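You operate a simulated robot arm through the tools that you are given. There is no shell and no other tool. Be economical: measure what you need, move in short steps, check, and stop when the job is done.

Carry out the task below with a simulated robot arm. There is one attempt and no reset: what you move stays moved.

TASK
Swap the blue sensor for the orange one and clip it.
Fine: stand the blue sensor on the ledge under the green blind.
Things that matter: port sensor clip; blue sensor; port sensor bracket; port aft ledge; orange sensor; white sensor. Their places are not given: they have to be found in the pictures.

It is judged by the outcome, as a careful person would: the job done as asked, and still so three seconds after it is handed in. It fails if anything else is knocked over, pushed out of place, dropped, spilled or broken.

THE ROBOT
A 7-joint arm with a two-finger parallel gripper, fixed in place. Base frame: the origin is at the foot of the arm, x ahead of it, y to its left, z up; the work surface is at about z = 883. Lengths are in mm, angles in degrees, forces in N, time in s.
With the tool pointing down near the work surface it reaches from about 300 to 700 mm from the base axis. Its first joint turns from -66.0 to 66.0 degrees. Payload 1.57 kg.
Tool frame: the origin (TCP) lies between the finger pads and is the grasp point; the fingertips stand 30 mm ahead of it; z points along the fingers, y is the line along which they close. The gripper opens to 110 mm. The fingers are 24 mm wide and 12 mm thick; the gripper's body (48 by 112 mm) begins 78 mm behind the TCP.
Orientation is that of the tool frame in the base frame, as a unit quaternion [x, y, z, w]. With the fingers straight down and closing along the base's y, the tool's x points along the base's -x, its y along +y and its z along -z.

THE INTERFACE
- The arm moves only by the tool drive_tool. Its argument "motion" is a list of rows, each a list of 7 numbers: the opening, from 0 (shut) to 1 (fully open), then the shift along the base's x, y, z in mm, then the turn, a rotation vector about the base's x, y, z in degrees. In form: [[jaw, dx, dy, dz, wx, wy, wz], ...]. A call has 1 to 20 rows; each row is the pose to reach, as a shift and turn from the pose commanded when the call began. A row lasts 0.2 s, in which the tool goes at most 50 mm and 8.6 degrees; a call with a longer step from one row to the next is refused whole, and so is a gripper value outside its range. A pose out of reach is approached as far as the arm can. The call stops where the force on the tool passes 70 N (or 10 N more than at its start, if that is more) or the arm is blocked; 0.2 s more then pass. The fingers move at their own pace (about 108 mm/s each) and stop on an object; they squeeze with about 21 N. The grip force told is the motor's: it shows also when the fingers shut on nothing. Time passes only in rows, and 0.2 s behind the last, so rows that repeat a pose let the fingers close. It gives the time, the measured TCP pose, the force on the tool (base axes), the opening and the grip force at its end, in the units of the frame above (readings bear some noise), and new pictures: "show" is both (left out), scene, wrist or none.
- Cameras (640 x 400 px; columns grow to the right, rows downward): "scene" is fixed at [152.6, -378.7, 1422.8]; the picture's right is [0.89, -0.46, 0.00], its down [-0.18, -0.35, -0.92] and it looks along [0.43, 0.82, -0.39] (base axes); focal length 323 px, centre (320, 200). "wrist" rides on the gripper at [-36, 0, -80] in the tool frame; the picture's right is [0.00, -1.00, 0.00], its down [0.97, 0.00, -0.24] and it looks along [0.24, 0.00, 0.97] (tool axes); focal length 218 px, centre (320, 200).
- locate(camera, pixels): for up to 12 pixels [column, row] of the newest picture of that camera ("zoom" is the newest enlarged one), the place [x, y, z] in the base frame of the surface seen there, good to about 2 mm. No time passes.
- inspect(camera, box): a new picture of the part [left, top, right, bottom] of that camera's present view, enlarged. No time passes.
- close_job(): hands the job in; it is judged then, once.

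Work in short steps. Measure before you move; look again where a grasp or a placing could have gone wrong, and mend it. You have 80 turns and 120 pictures in all, the two below and enlarged ones among them. Open the gripper and draw the arm clear of the work before you hand the job in, unless the task says otherwise; then end with one line.

The tools are called after "Call:" as a command line: name --pt "numbers of a row" for each row, then --argument value for the rest, lists and objects as JSON in quotes. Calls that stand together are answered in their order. drive_tool: Moves the arm, as the interface text tells. Its arguments: {"type":"object","properties":{"motion":{"type":"array","items":{"type":"array","items":{"type":"number"}}},"show":{"type":"string","enum":["both","scene","wrist","none"]}},"required":["motion"]} The other tools are called the same way: locate (camera, pixels) gives the place of the surface under pixels of a picture; inspect (camera, box) takes an enlarged picture of a part of a camera's view; close_job () hands the job in.

At the start:

```text
time_s: 0.0
tool_pos: [422.5, 55.5, 1273.3]
ee_rot: [0.0, 1.0, 0.0, -0.001]
ft_force: [-0.5, -0.2, -0.4]
width: 110.0
gripper_force: 0.0
```

scene: 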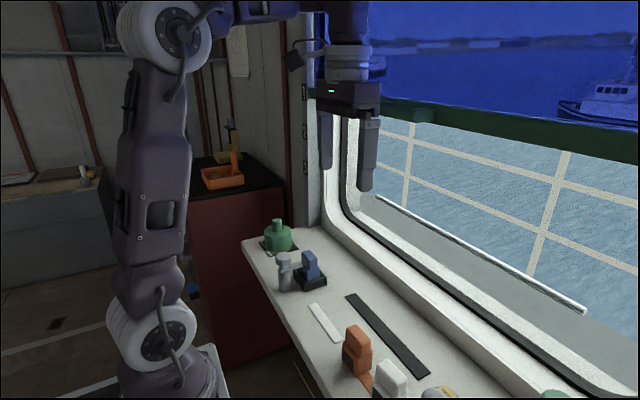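
wrist: 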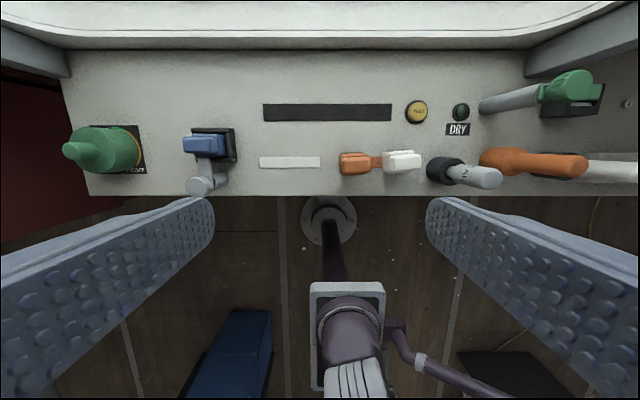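

I'll enlarge the areas around the sensors to understand the fixtures before moving.

Call:
inspect --camera "scene" --box '[230, 200, 390, 300]'

Call:
inspect --camera "scene" --box '[300, 280, 492, 400]'

Call:
inspect --camera "wrist" --box '[50, 90, 290, 240]'

Call:
inspect --camera "wrist" --box '[320, 60, 640, 260]'

```text
4.00 times, centred on (310, 250) of scene
```

zoom: 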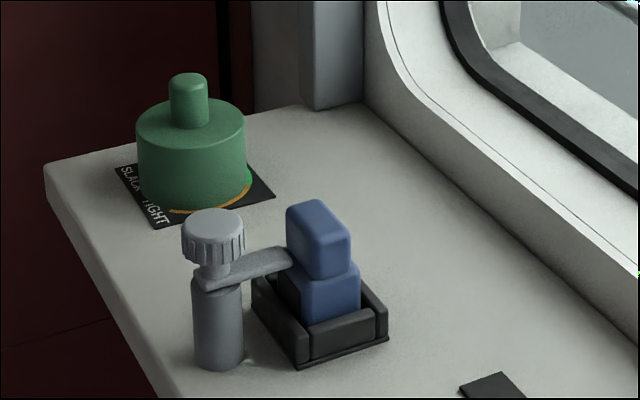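

```text
3.33 times, centred on (396, 340) of scene
```

zoom: 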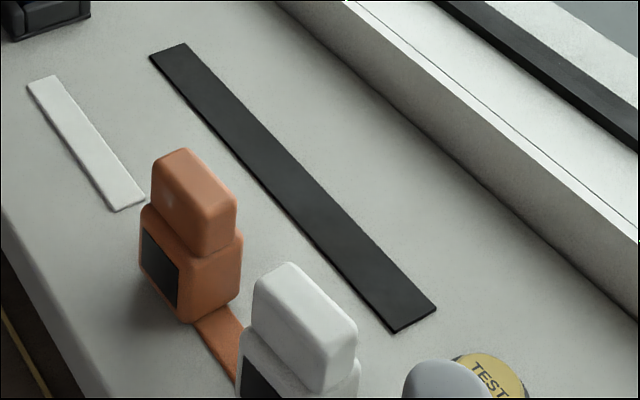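

```text
2.67 times, centred on (170, 165) of wrist
```

zoom: 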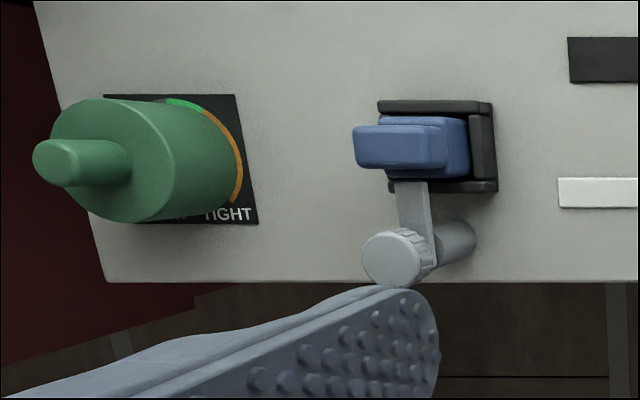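

```text
2.00 times, centred on (480, 160) of wrist
```

zoom: 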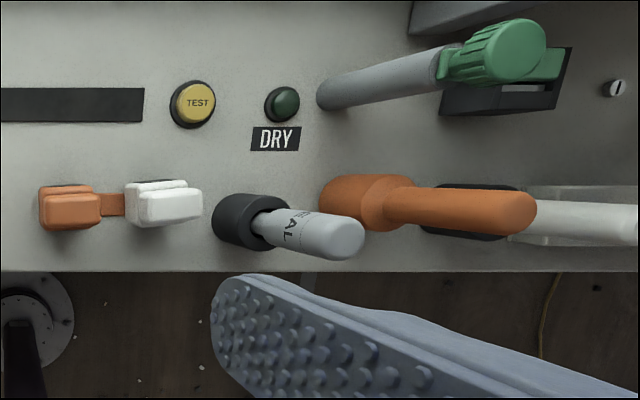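

Locating the key points in the wrist picture: sensors, bracket, clip, strips.

Call:
locate --camera "wrist" --pixels '[[195, 144], [222, 148], [230, 160], [200, 184], [203, 167], [290, 161], [352, 163], [400, 163], [325, 112], [300, 70], [300, 30], [376, 161]]'

Call:
locate --camera "scene" --pixels '[[355, 338], [352, 360], [278, 225], [285, 258], [310, 258], [309, 275], [480, 120], [400, 103], [420, 250], [340, 190], [325, 320], [318, 150]]'

Call:
inspect --camera "scene" --box '[320, 0, 640, 200]'

```text
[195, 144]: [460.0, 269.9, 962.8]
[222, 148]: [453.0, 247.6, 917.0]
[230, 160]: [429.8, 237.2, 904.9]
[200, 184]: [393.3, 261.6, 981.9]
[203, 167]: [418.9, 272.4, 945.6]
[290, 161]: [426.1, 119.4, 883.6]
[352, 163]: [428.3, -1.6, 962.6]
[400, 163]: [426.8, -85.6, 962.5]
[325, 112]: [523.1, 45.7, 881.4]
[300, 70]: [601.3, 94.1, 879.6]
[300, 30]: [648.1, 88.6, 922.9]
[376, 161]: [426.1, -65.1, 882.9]
```

```text
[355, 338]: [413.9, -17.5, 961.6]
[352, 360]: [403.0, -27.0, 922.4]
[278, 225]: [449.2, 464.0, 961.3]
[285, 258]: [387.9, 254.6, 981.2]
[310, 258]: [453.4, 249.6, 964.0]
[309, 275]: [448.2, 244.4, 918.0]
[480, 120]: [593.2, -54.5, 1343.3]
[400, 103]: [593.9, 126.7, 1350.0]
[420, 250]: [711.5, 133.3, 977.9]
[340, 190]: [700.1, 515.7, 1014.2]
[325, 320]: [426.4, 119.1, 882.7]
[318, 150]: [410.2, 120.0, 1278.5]
```

```text
2.00 times, centred on (480, 100) of scene
```

zoom: 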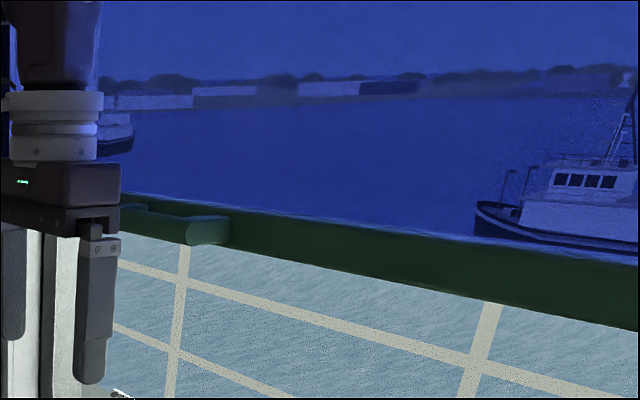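

The green bar at z≈1345 is the bottom rail of a translucent blind. I'll tilt the wrist up toward the window to see what other blinds and ledges there are.

Call:
drive_tool --pt "1 0 0 0 0 -8 0" --pt "1 0 0 0 0 -16 0" --pt "1 0 0 0 0 -24 0" --pt "1 0 0 0 0 -32 0" --pt "1 0 0 0 0 -40 0" --pt "1 0 0 0 0 -48 0" --pt "1 0 0 0 0 -56 0" --pt "1 0 0 0 0 -64 0" --pt "1 0 0 0 0 -70 0" --pt "1 0 0 0 0 -70 0"

```text
time_s: 2.2
tool_pos: [422.5, 55.5, 1274.2]
ee_rot: [0.0, 0.82, 0.0, 0.573]
ft_force: [-0.4, 0.3, -0.9]
width: 109.9
gripper_force: 0.0
```

scene: 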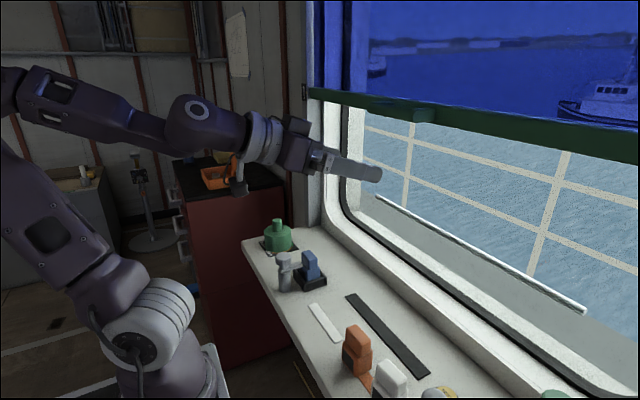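
wrist: 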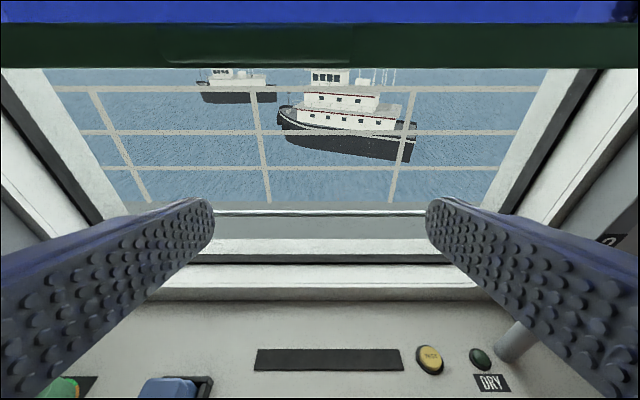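

Only one window is seen from here; I'll yaw left and right to check for other blinds/ledges.

Call:
drive_tool --pt "1 0 0 0 0 0 -8" --pt "1 0 0 0 0 0 -16" --pt "1 0 0 0 0 0 -24" --pt "1 0 0 0 0 0 -32" --pt "1 0 0 0 0 0 -40" --pt "1 0 0 0 0 0 -48" --pt "1 0 0 0 0 0 -56" --pt "1 0 0 0 0 0 -56" --show "wrist"

Call:
drive_tool --pt "1 0 0 0 0 0 8" --pt "1 0 0 0 0 0 16" --pt "1 0 0 0 0 0 24" --pt "1 0 0 0 0 0 32" --pt "1 0 0 0 0 0 40" --pt "1 0 0 0 0 0 48" --pt "1 0 0 0 0 0 56" --pt "1 0 0 0 0 0 64" --pt "1 0 0 0 0 0 72" --pt "1 0 0 0 0 0 80" --pt "1 0 0 0 0 0 88" --pt "1 0 0 0 0 0 96" --pt "1 0 0 0 0 0 96" --show "wrist"

```text
time_s: 4.0
tool_pos: [423.1, 62.8, 1292.1]
ee_rot: [0.377, 0.726, -0.264, 0.511]
ft_force: [-0.3, 0.2, 0.0]
width: 109.9
gripper_force: 0.1
out of reach, approached as far as the arm can: row 7, 8
```

wrist: 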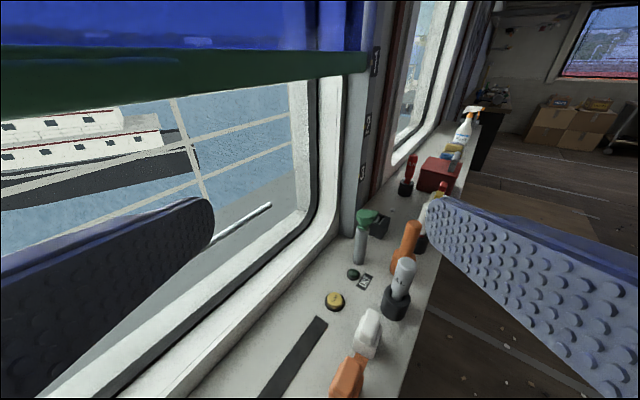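

```text
time_s: 6.8
tool_pos: [421.1, 62.8, 1290.5]
ee_rot: [-0.281, 0.77, 0.198, 0.538]
ft_force: [-0.1, 0.3, 0.3]
width: 110.1
gripper_force: 0.1
out of reach, approached as far as the arm can: row 12
```

wrist: 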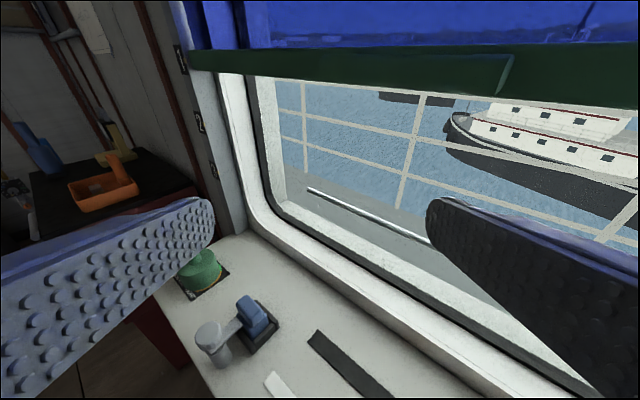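

This shelf is the only ledge under the green blind (the next window to the right has its own ledge). I return the tool to vertical, then move above the bracket for a close look.

Call:
drive_tool --pt "1 0 0 0 -5 5.96 0" --pt "1 0 0 0 -10 11.9 0" --pt "1 0 0 0 -15 17.9 0" --pt "1 0 0 0 -20 23.8 0" --pt "1 0 0 0 -25 29.8 0" --pt "1 0 0 0 -30 35.7 0" --pt "1 0 0 0 -35 41.7 0" --pt "1 0 0 0 -40 47.6 0" --pt "1 0 0 0 -45 53.6 0" --pt "1 0 0 0 -45 53.6 0" --show "none"

Call:
drive_tool --pt "1 -10 40 -20 0 0 -8" --pt "1 -20 80 -40 0 0 -16" --pt "1 -30 110 -60 0 0 -24" --pt "1 -40 140 -90 0 0 -32" --pt "1 -40 165 -120 0 0 -40" --pt "1 -40 180 -140 0 0 -40" --pt "1 -40 180 -150 0 0 -40"

```text
time_s: 9.0
tool_pos: [420.9, 62.2, 1290.6]
ee_rot: [-0.342, 0.94, 0.0, -0.001]
ft_force: [0.3, 1.3, -0.3]
width: 109.9
gripper_force: 0.1
```

```text
time_s: 10.6
tool_pos: [380.9, 241.1, 1140.3]
ee_rot: [0.0, 1.0, 0.0, 0.001]
ft_force: [0.0, 0.0, 0.3]
width: 110.1
gripper_force: 0.2
```

scene: 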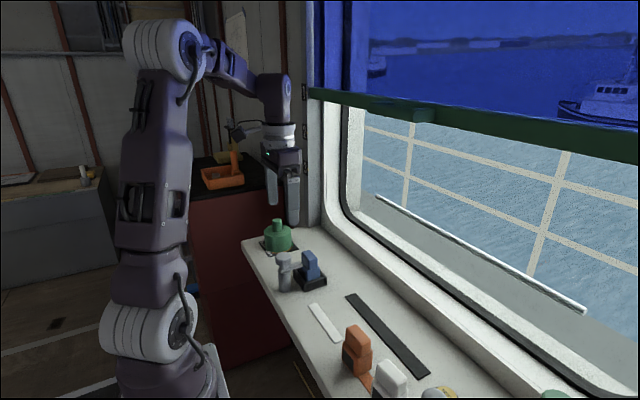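
wrist: 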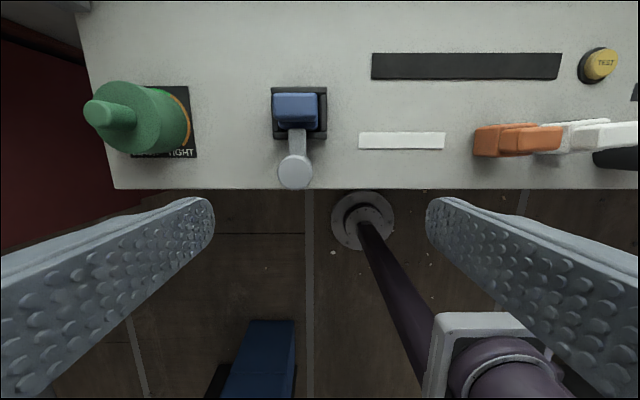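

Call:
inspect --camera "wrist" --box '[250, 70, 354, 200]'

Call:
inspect --camera "scene" --box '[265, 235, 345, 300]'

```text
3.08 times, centred on (302, 135) of wrist
```

zoom: 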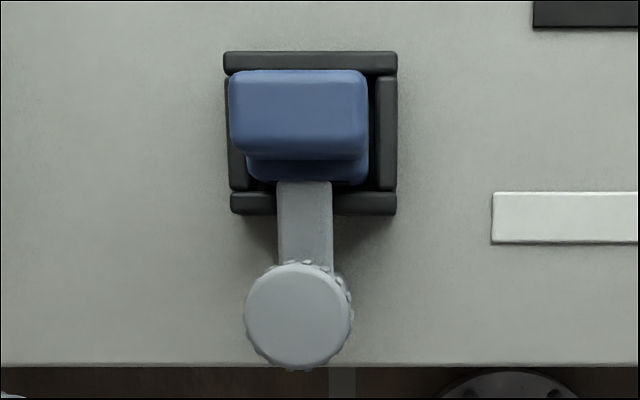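

```text
6.15 times, centred on (305, 268) of scene
```

zoom: 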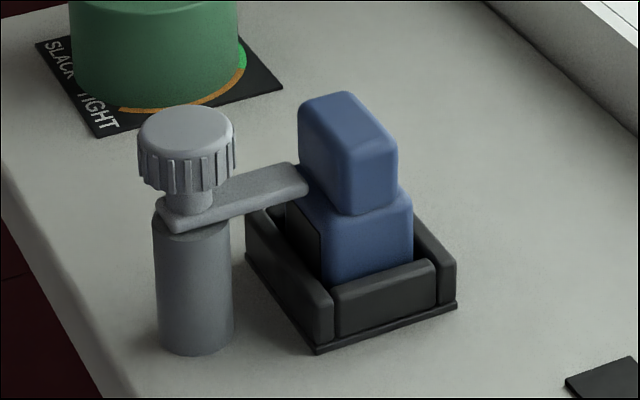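

Call:
locate --camera "zoom" --pixels '[[187, 128], [145, 125], [230, 130], [187, 150], [187, 180], [235, 190], [300, 180], [325, 115], [370, 210], [385, 285], [185, 340], [400, 190]]'

Call:
locate --camera "wrist" --pixels '[[281, 171], [307, 171], [295, 159], [295, 186], [298, 140], [290, 133], [304, 133], [276, 107], [317, 107], [296, 94], [296, 120], [325, 120]]'

```text
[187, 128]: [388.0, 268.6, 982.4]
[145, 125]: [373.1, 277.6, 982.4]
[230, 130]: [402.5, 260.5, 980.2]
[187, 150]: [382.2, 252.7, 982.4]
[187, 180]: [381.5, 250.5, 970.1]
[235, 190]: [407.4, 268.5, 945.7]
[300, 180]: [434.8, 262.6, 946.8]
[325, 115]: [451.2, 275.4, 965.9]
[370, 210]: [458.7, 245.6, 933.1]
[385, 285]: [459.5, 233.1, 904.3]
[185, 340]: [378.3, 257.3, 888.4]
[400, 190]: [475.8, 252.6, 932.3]
```

```text
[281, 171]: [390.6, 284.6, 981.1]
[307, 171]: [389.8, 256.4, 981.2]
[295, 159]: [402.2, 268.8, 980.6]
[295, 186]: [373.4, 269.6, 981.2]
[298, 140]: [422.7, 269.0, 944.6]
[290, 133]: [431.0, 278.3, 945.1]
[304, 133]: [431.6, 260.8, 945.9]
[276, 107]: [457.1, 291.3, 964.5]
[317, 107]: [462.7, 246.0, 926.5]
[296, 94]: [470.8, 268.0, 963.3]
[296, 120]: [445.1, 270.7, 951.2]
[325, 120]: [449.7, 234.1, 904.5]
```

Knob centre ≈ (388.5, 269.5), top z 982, radius 16; clip arm z 946 over the blue sensor's shoulder. I go above the knob at yaw +45° with a half-open gripper, then descend.

Call:
drive_tool --pt "0.6 2 7 -20 0 0 8" --pt "0.6 4 14 -50 0 0 16" --pt "0.6 6 21 -80 0 0 24" --pt "0.6 7.6 28.4 -100 0 0 32" --pt "0.6 7.6 28.4 -105 0 0 40" --pt "0.6 7.6 28.4 -110 0 0 45" --pt "0.6 7.6 28.4 -110 0 0 45"

```text
time_s: 12.2
tool_pos: [389.0, 269.9, 1028.8]
ee_rot: [-0.383, 0.924, 0.0, 0.001]
ft_force: [0.5, -0.4, 0.3]
width: 65.9
gripper_force: 0.1
```

scene: 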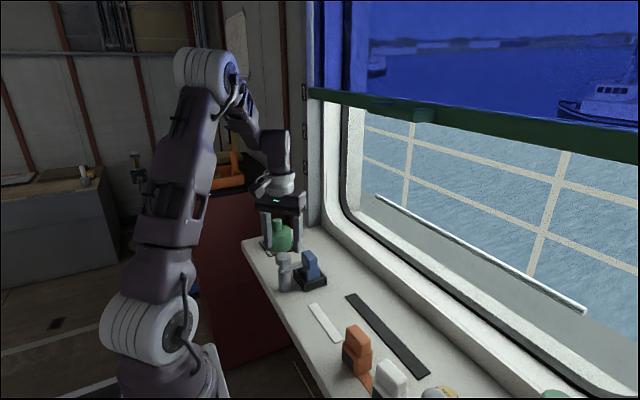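
wrist: 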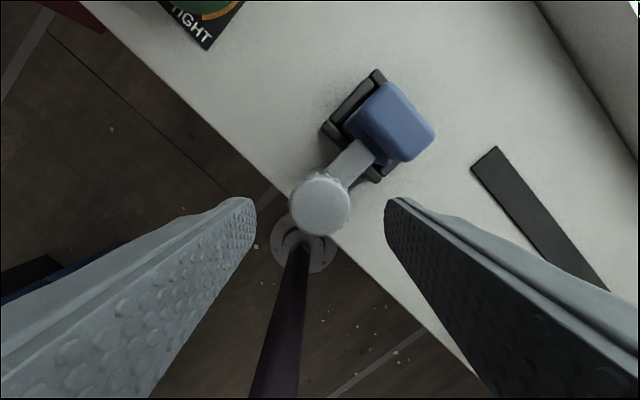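

Knob is centred between the fingers (column 320). Descend to z≈990 and grip.

Call:
drive_tool --pt "0.6 -0.4 0 -20 0 0 0" --pt "0.6 -0.4 0 -39 0 0 0" --pt "0.1 -0.4 0 -39 0 0 0" --pt "0.1 -0.4 0 -39 0 0 0" --pt "0.1 -0.4 0 -39 0 0 0" --show "wrist"

Call:
drive_tool --pt "0.1 0 0 0 0 0 -5" --pt "0.1 0 0 0 0 0 -10" --pt "0.1 0 0 0 0 0 -15" --pt "0.1 0 0 0 0 0 -20" --pt "0.1 0 0 0 0 0 -20"

```text
time_s: 13.4
tool_pos: [387.2, 268.6, 990.9]
ee_rot: [-0.383, 0.924, -0.001, 0.001]
ft_force: [8.8, -10.7, 0.0]
width: 39.5
gripper_force: 45.0
```

wrist: 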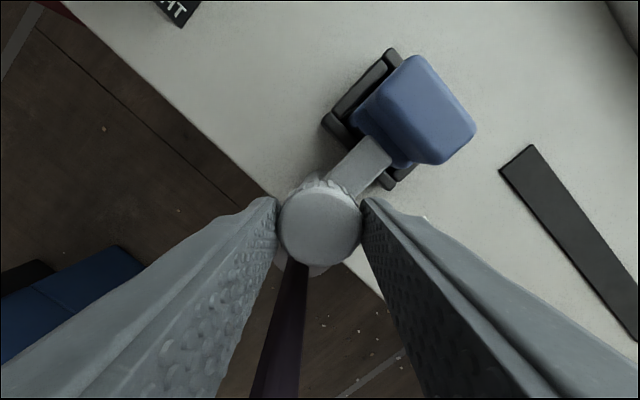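

```text
time_s: 14.6
tool_pos: [388.5, 270.5, 992.1]
ee_rot: [-0.215, 0.977, -0.001, -0.001]
ft_force: [5.1, -15.6, -2.0]
width: 39.6
gripper_force: 44.4
```

scene: 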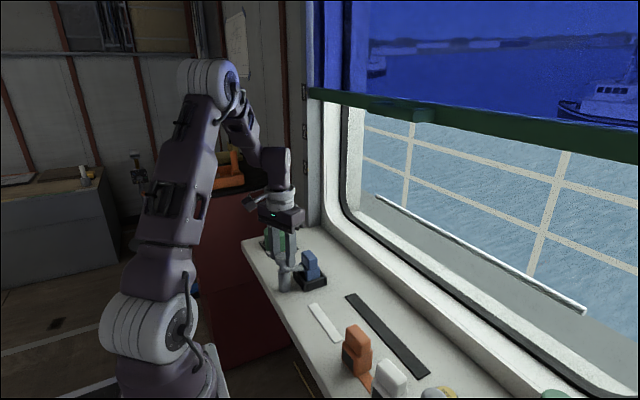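
wrist: 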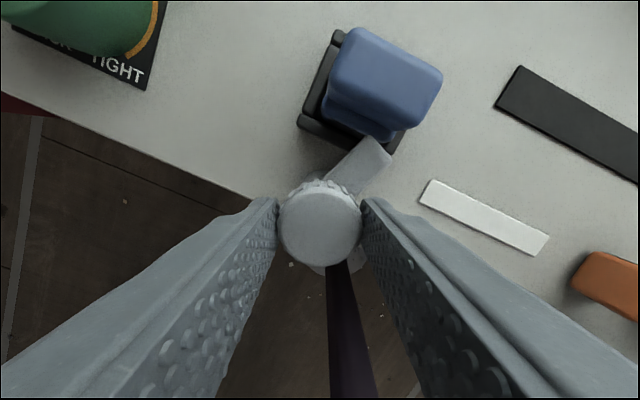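

The clip arm turns with the knob. Continue to a total of about 95°.

Call:
drive_tool --pt "0.1 0 0 0 0 0 -7" --pt "0.1 0 0 0 0 0 -14" --pt "0.1 0 0 0 0 0 -21" --pt "0.1 0 0 0 0 0 -28" --pt "0.1 0 0 0 0 0 -35" --pt "0.1 0 0 0 0 0 -42" --pt "0.1 0 0 0 0 0 -49" --pt "0.1 0 0 0 0 0 -56" --pt "0.1 0 0 0 0 0 -63" --pt "0.1 0 0 0 0 0 -70" --pt "0.1 0 0 0 0 0 -70" --show "wrist"

```text
time_s: 17.0
tool_pos: [388.2, 269.7, 990.6]
ee_rot: [0.384, 0.923, -0.001, 0.0]
ft_force: [-17.2, -10.2, 5.4]
width: 39.8
gripper_force: 44.7
```

wrist: 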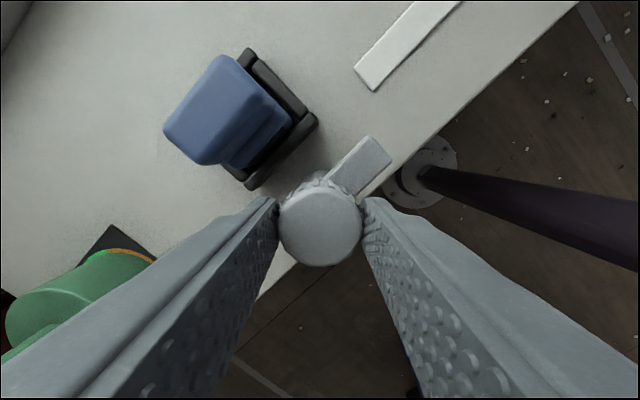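

The arm now points to −y, clear of the sensor. Release, rise, and go over the blue sensor at yaw 0.

Call:
drive_tool --pt "0.55 0 0 0 0 0 0" --pt "0.55 0 0 0 0 0 0" --pt "0.55 0 0 40 0 0 0" --pt "0.7 0 0 75 0 0 8" --pt "0.7 20 0 75 0 0 16" --pt "0.7 40 0 75 0 0 24" --pt "0.7 60 0 75 0 0 32" --pt "0.7 72 0 75 0 0 40" --pt "0.7 72 0 75 0 0 45" --pt "0.7 72 0 75 0 0 45"

```text
time_s: 19.2
tool_pos: [460.8, 270.4, 1068.3]
ee_rot: [-0.001, 1.0, 0.0, 0.0]
ft_force: [-0.8, -0.2, 0.5]
width: 77.1
gripper_force: 0.1
```

scene: 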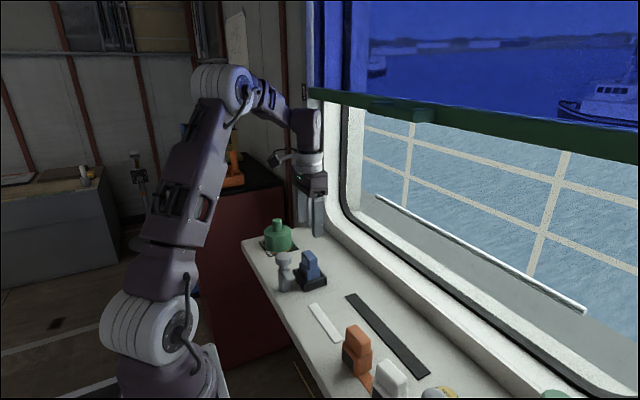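
wrist: 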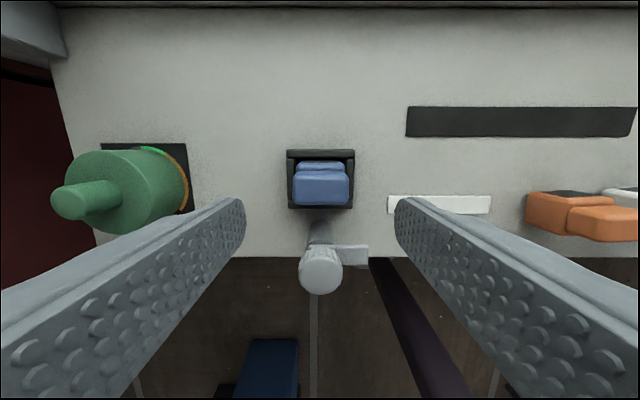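

Call:
inspect --camera "wrist" --box '[270, 130, 382, 300]'

Call:
locate --camera "wrist" --pixels '[[297, 188], [345, 188], [320, 176], [320, 202], [300, 168], [344, 168], [289, 170], [353, 170], [408, 122], [632, 122], [390, 204], [488, 204]]'

```text
2.35 times, centred on (326, 215) of wrist
```

zoom: 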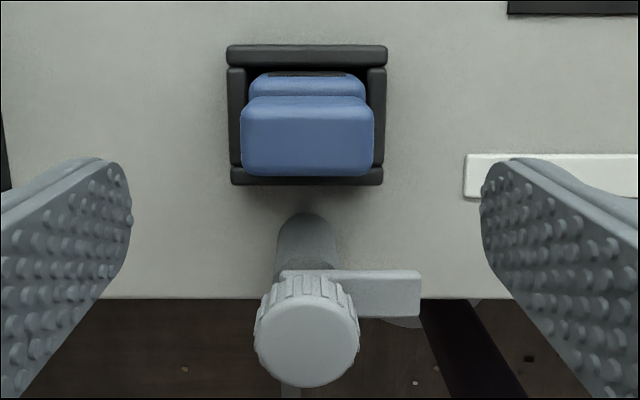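

```text
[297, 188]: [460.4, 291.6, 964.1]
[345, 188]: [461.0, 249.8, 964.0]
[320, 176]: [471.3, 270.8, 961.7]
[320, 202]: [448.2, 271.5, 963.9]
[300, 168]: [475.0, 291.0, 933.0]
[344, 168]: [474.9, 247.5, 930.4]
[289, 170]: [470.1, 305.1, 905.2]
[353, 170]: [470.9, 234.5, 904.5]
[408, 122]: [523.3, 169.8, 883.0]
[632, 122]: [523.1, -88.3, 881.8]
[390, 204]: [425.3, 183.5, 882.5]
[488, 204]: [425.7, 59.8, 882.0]
```

Blue block spans y 247.5–293, x 446–474. Descend to z≈946 (tips above the bracket wall at 905), grip and lift slightly.

Call:
drive_tool --pt "0.7 0 0.3 -40 0 0 0" --pt "0.7 0 0.3 -80 0 0 0" --pt "0.7 0 0.3 -105 0 0 0" --pt "0.7 0 0.3 -122 0 0 0" --pt "0.2 0 0.3 -122 0 0 0" --pt "0.2 0 0.3 -122 0 0 0" --pt "0.2 0 0.3 -122 0 0 0"

```text
time_s: 20.8
tool_pos: [458.8, 271.3, 942.0]
ee_rot: [0.0, 1.0, 0.0, 0.001]
ft_force: [0.1, 0.8, 0.6]
width: 49.8
gripper_force: 21.0
```

scene: 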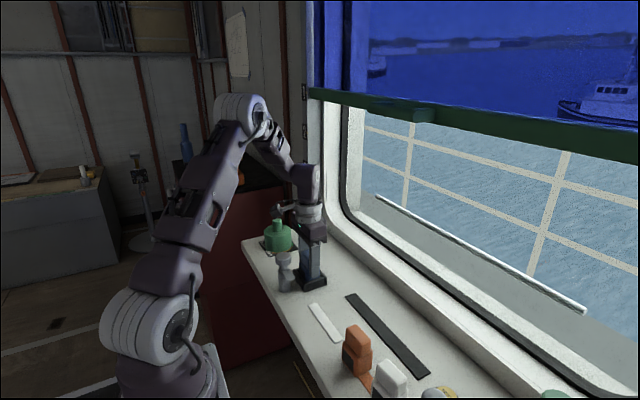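
wrist: 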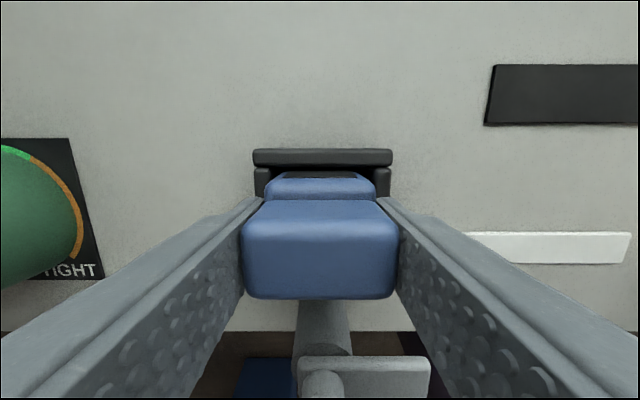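

Gripped at width 49.8. Lift straight up.

Call:
drive_tool --pt "0.2 0 0 10 0 0 0" --pt "0.2 0 0 25 0 0 0" --pt "0.2 0 0 50 0 0 0" --pt "0.2 0 0 80 0 0 0" --pt "0.2 0 0 110 0 0 0" --pt "0.2 0 0 110 0 0 0"

```text
time_s: 22.2
tool_pos: [458.5, 268.1, 1055.2]
ee_rot: [0.0, 1.0, -0.001, 0.0]
ft_force: [0.9, -0.5, -2.4]
width: 49.7
gripper_force: 21.0
```

scene: 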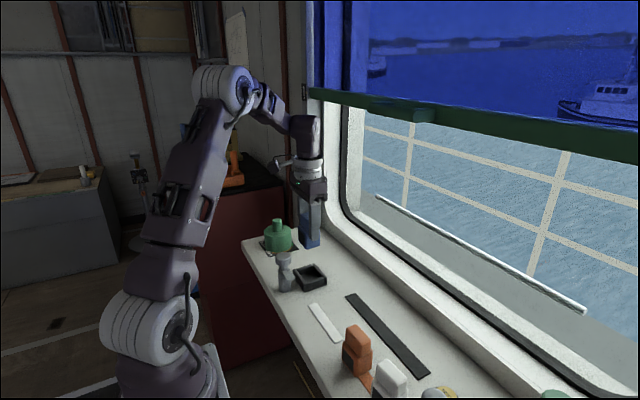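
wrist: 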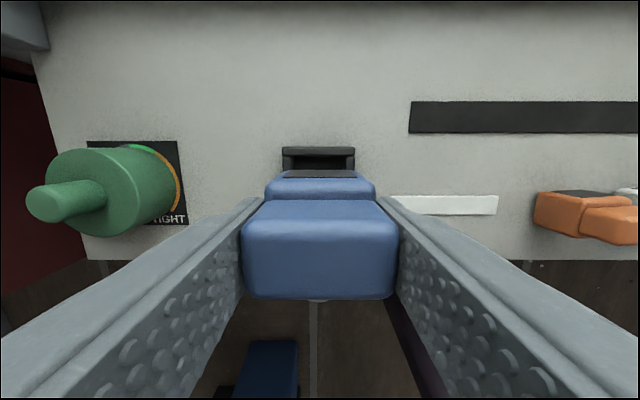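

Lifted cleanly. Measure the empty bracket and the orange sensor's shape.

Call:
inspect --camera "scene" --box '[270, 225, 350, 305]'

Call:
locate --camera "zoom" --pixels '[[318, 330], [250, 370], [430, 370], [300, 400], [380, 380], [330, 390], [320, 480], [220, 390], [400, 130], [330, 80], [300, 100], [365, 150]]'

Call:
inspect --camera "scene" --box '[320, 310, 440, 400]'

```text
5.00 times, centred on (310, 265) of scene
```

zoom: 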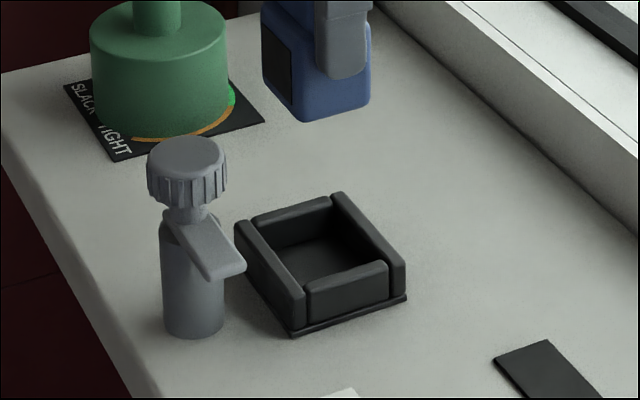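

```text
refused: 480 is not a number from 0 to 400
```

```text
4.44 times, centred on (380, 355) of scene
```

zoom: 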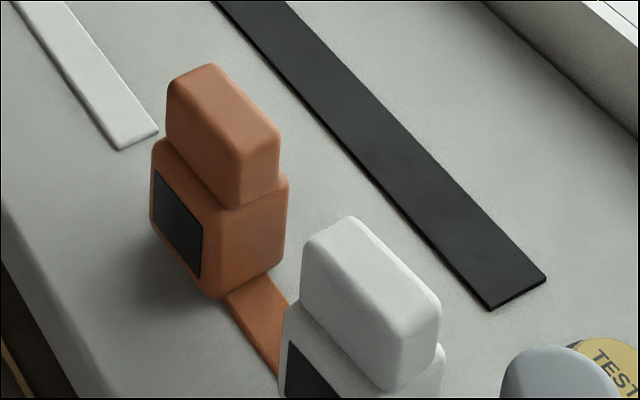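

Call:
locate --camera "scene" --pixels '[[310, 274], [300, 274], [318, 285], [300, 285], [317, 269], [339, 281], [340, 275], [310, 269], [322, 270]]'

Call:
locate --camera "zoom" --pixels '[[220, 120], [172, 90], [270, 145], [210, 70], [225, 175], [155, 160], [205, 215], [265, 230], [285, 185], [178, 225], [258, 320], [340, 240]]'

Call:
locate --camera "wrist" --pixels '[[320, 162], [290, 170], [349, 170], [320, 152], [285, 152], [354, 152], [320, 190], [560, 195], [545, 215], [590, 220]]'

```text
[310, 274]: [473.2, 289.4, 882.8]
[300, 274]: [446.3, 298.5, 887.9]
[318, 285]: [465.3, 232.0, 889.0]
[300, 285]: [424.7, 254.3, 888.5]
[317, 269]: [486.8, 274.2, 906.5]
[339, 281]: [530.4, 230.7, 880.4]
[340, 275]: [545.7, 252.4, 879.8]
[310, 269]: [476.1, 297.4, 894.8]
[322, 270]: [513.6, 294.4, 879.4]
```

```text
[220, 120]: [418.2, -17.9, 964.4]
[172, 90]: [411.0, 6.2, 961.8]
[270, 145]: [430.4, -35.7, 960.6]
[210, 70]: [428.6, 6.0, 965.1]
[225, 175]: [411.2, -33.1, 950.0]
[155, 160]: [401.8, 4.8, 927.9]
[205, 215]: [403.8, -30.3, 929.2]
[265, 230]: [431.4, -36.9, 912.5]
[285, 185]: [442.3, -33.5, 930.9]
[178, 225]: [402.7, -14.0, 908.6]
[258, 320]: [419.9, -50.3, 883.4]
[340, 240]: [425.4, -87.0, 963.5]
```

```text
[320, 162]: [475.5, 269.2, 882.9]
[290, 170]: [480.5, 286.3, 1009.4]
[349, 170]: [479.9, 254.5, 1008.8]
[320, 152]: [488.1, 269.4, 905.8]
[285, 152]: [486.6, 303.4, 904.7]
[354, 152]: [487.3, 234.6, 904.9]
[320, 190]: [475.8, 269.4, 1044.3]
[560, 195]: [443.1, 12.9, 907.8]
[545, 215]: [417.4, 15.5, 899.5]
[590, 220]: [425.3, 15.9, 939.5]
```

Bracket floor is at z≈883, same level as the shelf, so the release height equals the grasp height. I carry blue to free shelf area around (473, 120), between white strip (x≤436) and black strip (x≥511), and lower in steps.

Call:
drive_tool --pt "0.2 3 -35 0 0 0 0" --pt "0.2 7 -75 0 0 0 0" --pt "0.2 11 -115 0 0 0 0" --pt "0.2 13 -150 0 0 0 0" --pt "0.2 13 -150 -35 0 0 0" --pt "0.2 13 -150 -70 0 0 0" --pt "0.2 13 -150 -95 0 0 0" --pt "0.2 13 -150 -104 0 0 0" --pt "0.2 13 -150 -104 0 0 0"

```text
time_s: 24.2
tool_pos: [474.7, 120.8, 951.4]
ee_rot: [-0.001, 1.0, 0.0, 0.0]
ft_force: [0.3, 0.1, -1.0]
width: 49.8
gripper_force: 21.1
```

scene: 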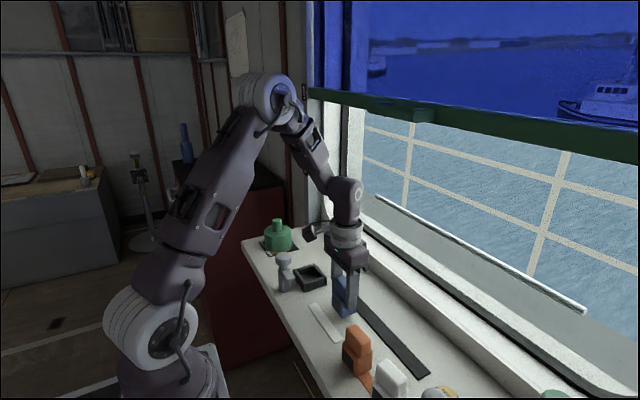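
wrist: 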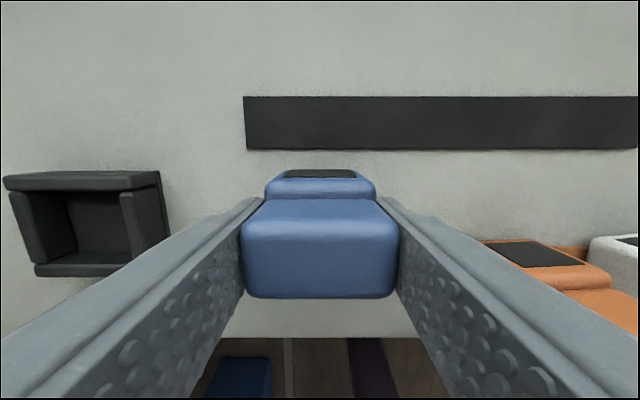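

Lower gently in small steps to feel contact.

Call:
drive_tool --pt "0.2 0 0 -2 0 0 0" --pt "0.2 0 0 -4 0 0 0" --pt "0.2 0 0 -5 0 0 0" --pt "0.2 0 0 -5 0 0 0" --show "scene"

Call:
locate --camera "scene" --pixels '[[345, 302], [345, 308], [345, 314], [345, 318], [352, 300], [352, 308]]'

Call:
inspect --camera "scene" --box '[300, 250, 400, 340]'

```text
time_s: 25.2
tool_pos: [473.1, 121.3, 946.7]
ee_rot: [0.0, 1.0, -0.001, 0.0]
ft_force: [-0.1, -0.2, -0.6]
width: 49.7
gripper_force: 21.3
```

scene: 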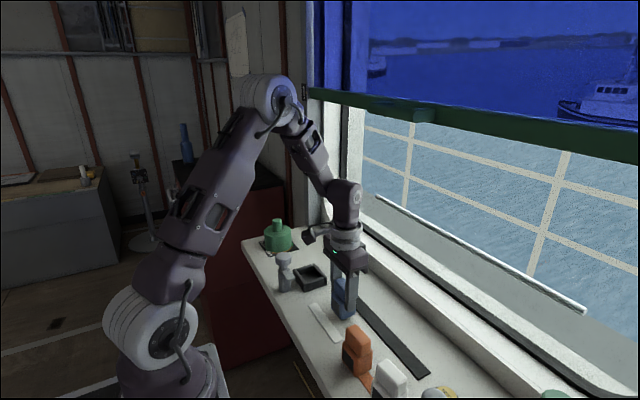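

```text
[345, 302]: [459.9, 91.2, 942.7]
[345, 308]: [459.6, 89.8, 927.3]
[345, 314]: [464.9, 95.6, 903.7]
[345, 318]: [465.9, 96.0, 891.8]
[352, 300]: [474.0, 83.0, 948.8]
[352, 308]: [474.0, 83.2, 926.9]
```

```text
4.44 times, centred on (350, 295) of scene
```

zoom: 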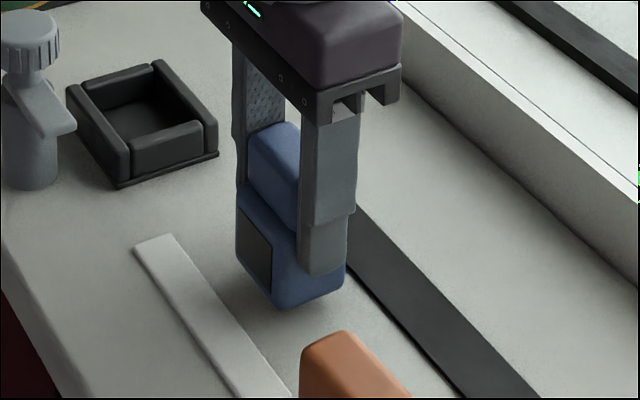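

Call:
drive_tool --pt "0.2 0 0 -1 0 0 0" --pt "0.2 0 0 -2 0 0 0" --pt "0.2 0 0 -2 0 0 0" --show "none"

Call:
locate --camera "zoom" --pixels '[[275, 302], [290, 303], [283, 312], [283, 320]]'

```text
time_s: 26.0
tool_pos: [472.9, 122.3, 942.9]
ee_rot: [0.0, 1.0, 0.0, 0.0]
ft_force: [0.1, -0.4, -0.3]
width: 49.7
gripper_force: 21.4
```

```text
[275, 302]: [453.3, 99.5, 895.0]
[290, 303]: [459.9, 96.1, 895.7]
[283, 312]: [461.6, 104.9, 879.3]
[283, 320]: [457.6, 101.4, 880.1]
```

Call:
drive_tool --pt "0.2 0 0 -1 0 0 0" --pt "0.2 0 0 -2 0 0 0" --pt "0.2 0 0 -2 0 0 0" --show "none"

Call:
inspect --camera "scene" --box '[320, 290, 376, 330]'

```text
time_s: 26.8
tool_pos: [472.8, 121.1, 941.8]
ee_rot: [0.001, 1.0, 0.001, 0.0]
ft_force: [-0.4, -0.4, -0.8]
width: 49.8
gripper_force: 21.5
```

```text
10.00 times, centred on (348, 310) of scene
```

zoom: 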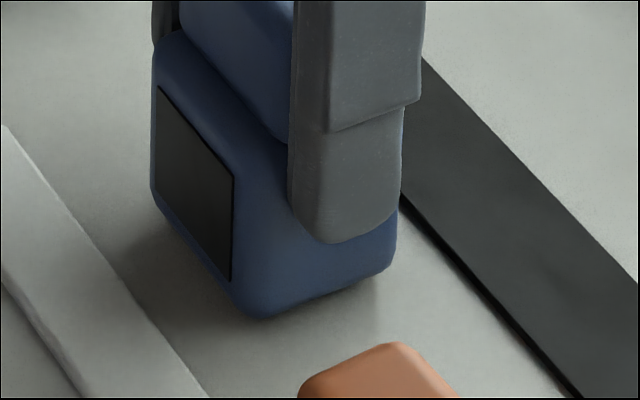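

Call:
drive_tool --pt "0.2 0 0 -1 0 0 0" --pt "0.2 0 0 -1 0 0 0" --show "none"

Call:
drive_tool --pt "0.2 0 0 -1 0 0 0" --pt "0.2 0 0 -1 0 0 0" --show "none"

Call:
drive_tool --pt "0.2 0 0 -1 0 0 0" --pt "0.2 0 0 -1 0 0 0" --show "none"

Call:
inspect --camera "scene" --box '[320, 290, 376, 330]'

```text
time_s: 27.4
tool_pos: [473.7, 120.7, 940.4]
ee_rot: [0.0, 1.0, 0.0, 0.001]
ft_force: [-0.6, -0.3, -1.2]
width: 49.8
gripper_force: 21.1
```

```text
time_s: 28.0
tool_pos: [474.7, 120.1, 939.6]
ee_rot: [-0.001, 1.0, 0.001, 0.0]
ft_force: [0.0, 0.9, -0.6]
width: 49.6
gripper_force: 21.3
```

```text
time_s: 28.6
tool_pos: [473.4, 120.4, 938.4]
ee_rot: [0.0, 1.0, 0.0, 0.001]
ft_force: [-0.8, -1.3, 8.4]
width: 49.6
gripper_force: 21.4
```

```text
10.00 times, centred on (348, 310) of scene
```

zoom: 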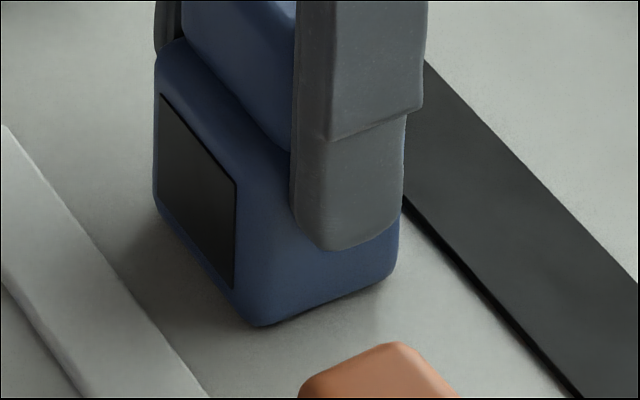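

Contact felt (8 N). Release and rise.

Call:
drive_tool --pt "0.65 0 0 0 0 0 0" --pt "0.65 0 0 0 0 0 0" --pt "0.65 0 0 40 0 0 0" --pt "0.65 0 0 80 0 0 0" --pt "0.65 -15 -35 110 0 0 0" --pt "0.65 -30 -75 130 0 0 0" --pt "0.65 -48 -110 130 0 0 0" --pt "0.65 -48 -132 130 0 0 0" --pt "0.65 -48 -132 130 0 0 0"

```text
time_s: 30.6
tool_pos: [425.2, -11.0, 1070.0]
ee_rot: [0.0, 1.0, -0.001, 0.0]
ft_force: [0.3, -0.3, -0.2]
width: 71.7
gripper_force: 0.1
```

scene: 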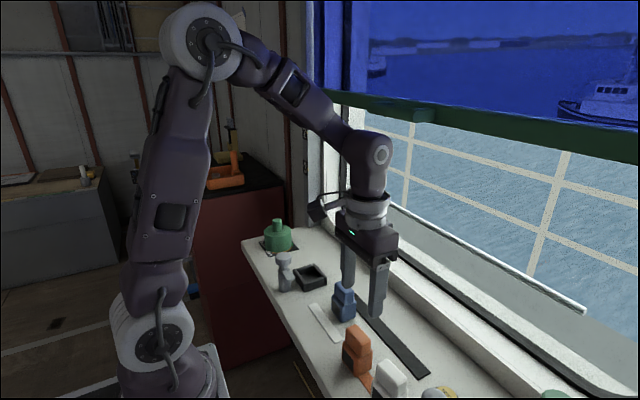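
wrist: 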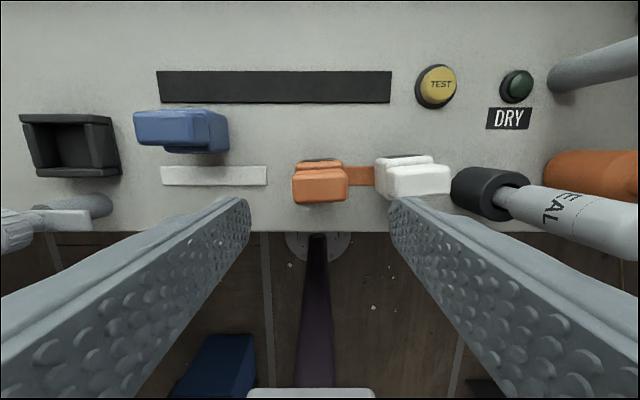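

Blue stands. Measure orange and white for the next grasp, plus the bracket interior.

Call:
inspect --camera "wrist" --box '[270, 140, 470, 220]'

Call:
locate --camera "wrist" --pixels '[[295, 189], [344, 189], [320, 180], [320, 200], [300, 166], [340, 166], [320, 160], [388, 183], [378, 166], [70, 145], [100, 150], [360, 176]]'

Call:
locate --camera "scene" --pixels '[[310, 280], [308, 278], [305, 276], [314, 277], [312, 284], [304, 270], [320, 273], [300, 278], [316, 268], [300, 271], [345, 293], [357, 338]]'

```text
3.20 times, centred on (370, 180) of wrist
```

zoom: 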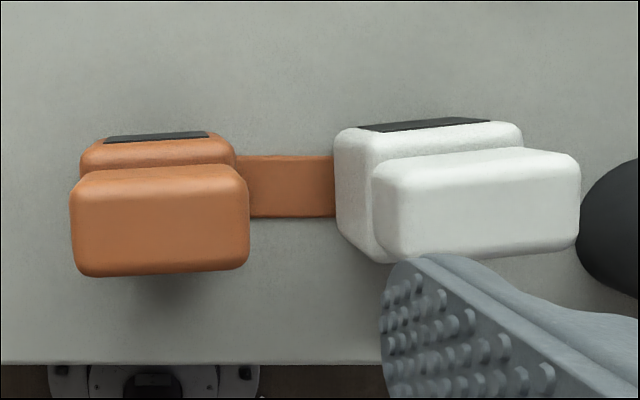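

```text
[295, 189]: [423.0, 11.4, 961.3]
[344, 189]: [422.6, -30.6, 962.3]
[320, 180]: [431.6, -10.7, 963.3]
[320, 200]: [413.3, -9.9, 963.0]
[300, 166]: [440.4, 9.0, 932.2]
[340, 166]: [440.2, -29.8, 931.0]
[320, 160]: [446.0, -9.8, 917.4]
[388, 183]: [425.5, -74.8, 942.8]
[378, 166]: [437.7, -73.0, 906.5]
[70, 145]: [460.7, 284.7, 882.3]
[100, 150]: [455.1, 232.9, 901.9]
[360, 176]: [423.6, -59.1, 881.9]
```

```text
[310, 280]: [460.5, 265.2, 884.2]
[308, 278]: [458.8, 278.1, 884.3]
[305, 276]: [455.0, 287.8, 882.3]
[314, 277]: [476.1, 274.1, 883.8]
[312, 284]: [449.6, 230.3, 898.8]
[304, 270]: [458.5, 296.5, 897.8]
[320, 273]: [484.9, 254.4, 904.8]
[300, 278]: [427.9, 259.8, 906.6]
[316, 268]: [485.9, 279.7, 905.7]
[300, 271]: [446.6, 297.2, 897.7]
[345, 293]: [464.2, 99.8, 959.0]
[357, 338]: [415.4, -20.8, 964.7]
```

Orange is centred at about (424, −10), yawed ≈ +3°; white starts at y≈−71. Descend with the gripper at 66 mm opening, yaw +3°.

Call:
drive_tool --pt "0.6 -1 1 -30 0 0 3" --pt "0.6 -1 1 -70 0 0 3" --pt "0.6 -1 1 -105 0 0 3" --pt "0.6 -1 1 -120 0 0 3" --pt "0.6 -1 1 -128 0 0 3" --pt "0.6 -1 1 -128 0 0 3"

```text
time_s: 32.0
tool_pos: [423.0, -10.0, 938.9]
ee_rot: [-0.025, 1.0, 0.001, 0.0]
ft_force: [0.0, -0.6, 0.1]
width: 66.0
gripper_force: 0.0
```

scene: 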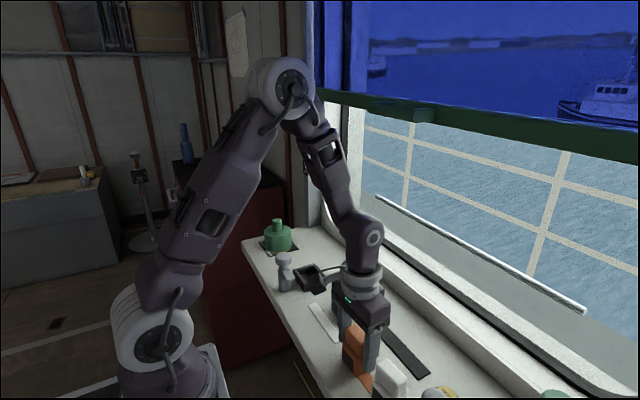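
wrist: 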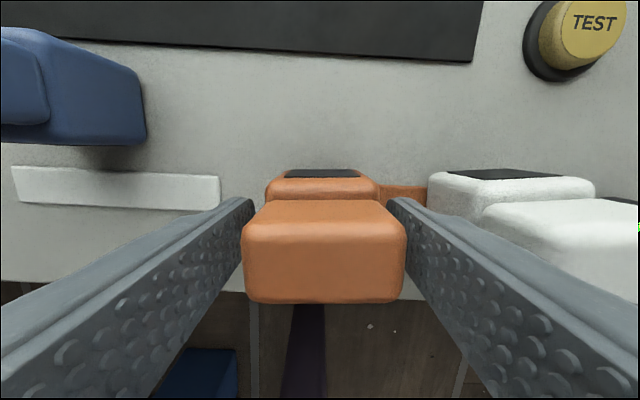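

Aligned with the block (columns 242–405). Close, then lift.

Call:
drive_tool --pt "0.2 0 -0.7 0 0 0 0" --pt "0.2 0 -0.7 0 0 0 0" --pt "0.2 0 -0.7 0 0 0 0" --pt "0.2 0 -0.7 15 0 0 0" --pt "0.2 0 -0.7 40 0 0 0" --pt "0.2 0 -0.7 80 0 0 0" --pt "0.2 0 -0.7 110 0 0 0" --pt "0.2 0 -0.7 110 0 0 0"

```text
time_s: 33.8
tool_pos: [423.3, -11.5, 1050.0]
ee_rot: [-0.027, 1.0, 0.0, 0.0]
ft_force: [-0.1, 0.6, -1.2]
width: 49.6
gripper_force: 21.3
```

scene: 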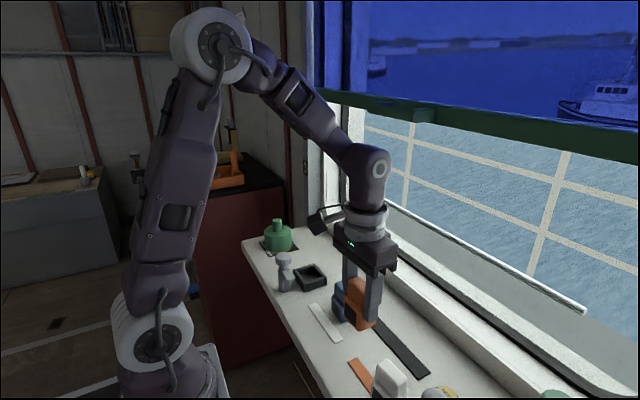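
wrist: 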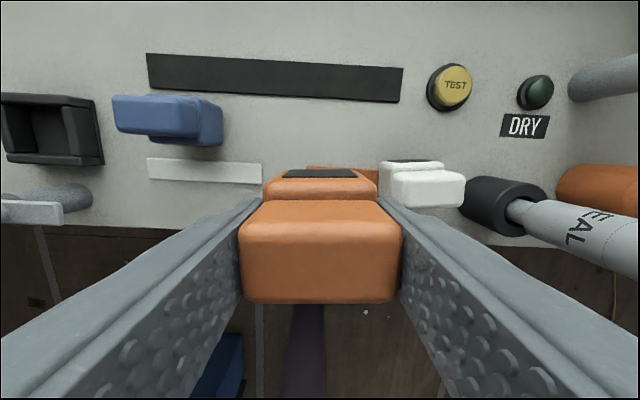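

Orange lifted. Locate the clip arm tip, bracket walls and orange's extents for a precise insertion.

Call:
inspect --camera "scene" --box '[270, 240, 334, 300]'

Call:
locate --camera "wrist" --pixels '[[60, 212], [55, 206], [55, 218], [290, 174], [350, 174], [320, 200], [320, 290], [242, 250], [400, 250], [270, 190], [376, 190]]'

```text
6.67 times, centred on (302, 270) of scene
```

zoom: 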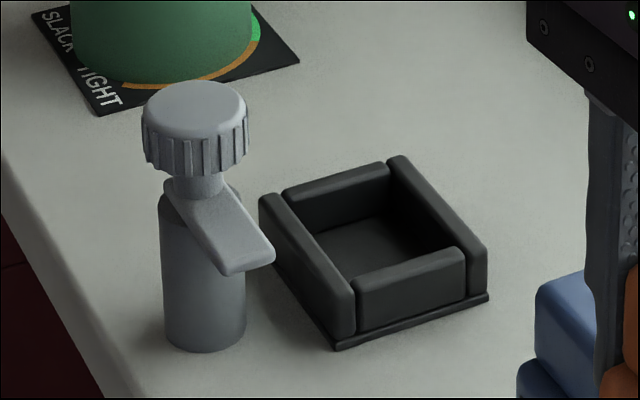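

```text
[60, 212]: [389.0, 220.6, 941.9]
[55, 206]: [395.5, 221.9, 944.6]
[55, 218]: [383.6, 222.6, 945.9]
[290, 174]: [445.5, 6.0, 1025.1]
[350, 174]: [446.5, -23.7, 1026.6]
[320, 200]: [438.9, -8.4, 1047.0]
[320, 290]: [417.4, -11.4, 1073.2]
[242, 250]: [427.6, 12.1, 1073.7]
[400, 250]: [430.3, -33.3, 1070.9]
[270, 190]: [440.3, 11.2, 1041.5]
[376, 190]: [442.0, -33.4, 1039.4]
```

Call:
locate --camera "zoom" --pixels '[[300, 235], [308, 232], [316, 228], [322, 250], [402, 190], [410, 185], [428, 215], [436, 210], [330, 178], [400, 270], [410, 290], [360, 240]]'

```text
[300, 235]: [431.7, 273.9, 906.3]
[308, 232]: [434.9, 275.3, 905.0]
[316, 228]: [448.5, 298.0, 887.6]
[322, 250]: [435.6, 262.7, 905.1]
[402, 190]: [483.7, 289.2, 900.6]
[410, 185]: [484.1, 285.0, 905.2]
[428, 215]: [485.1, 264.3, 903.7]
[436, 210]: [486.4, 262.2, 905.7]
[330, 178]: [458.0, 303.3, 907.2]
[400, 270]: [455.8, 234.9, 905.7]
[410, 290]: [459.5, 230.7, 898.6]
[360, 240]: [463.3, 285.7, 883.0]
```

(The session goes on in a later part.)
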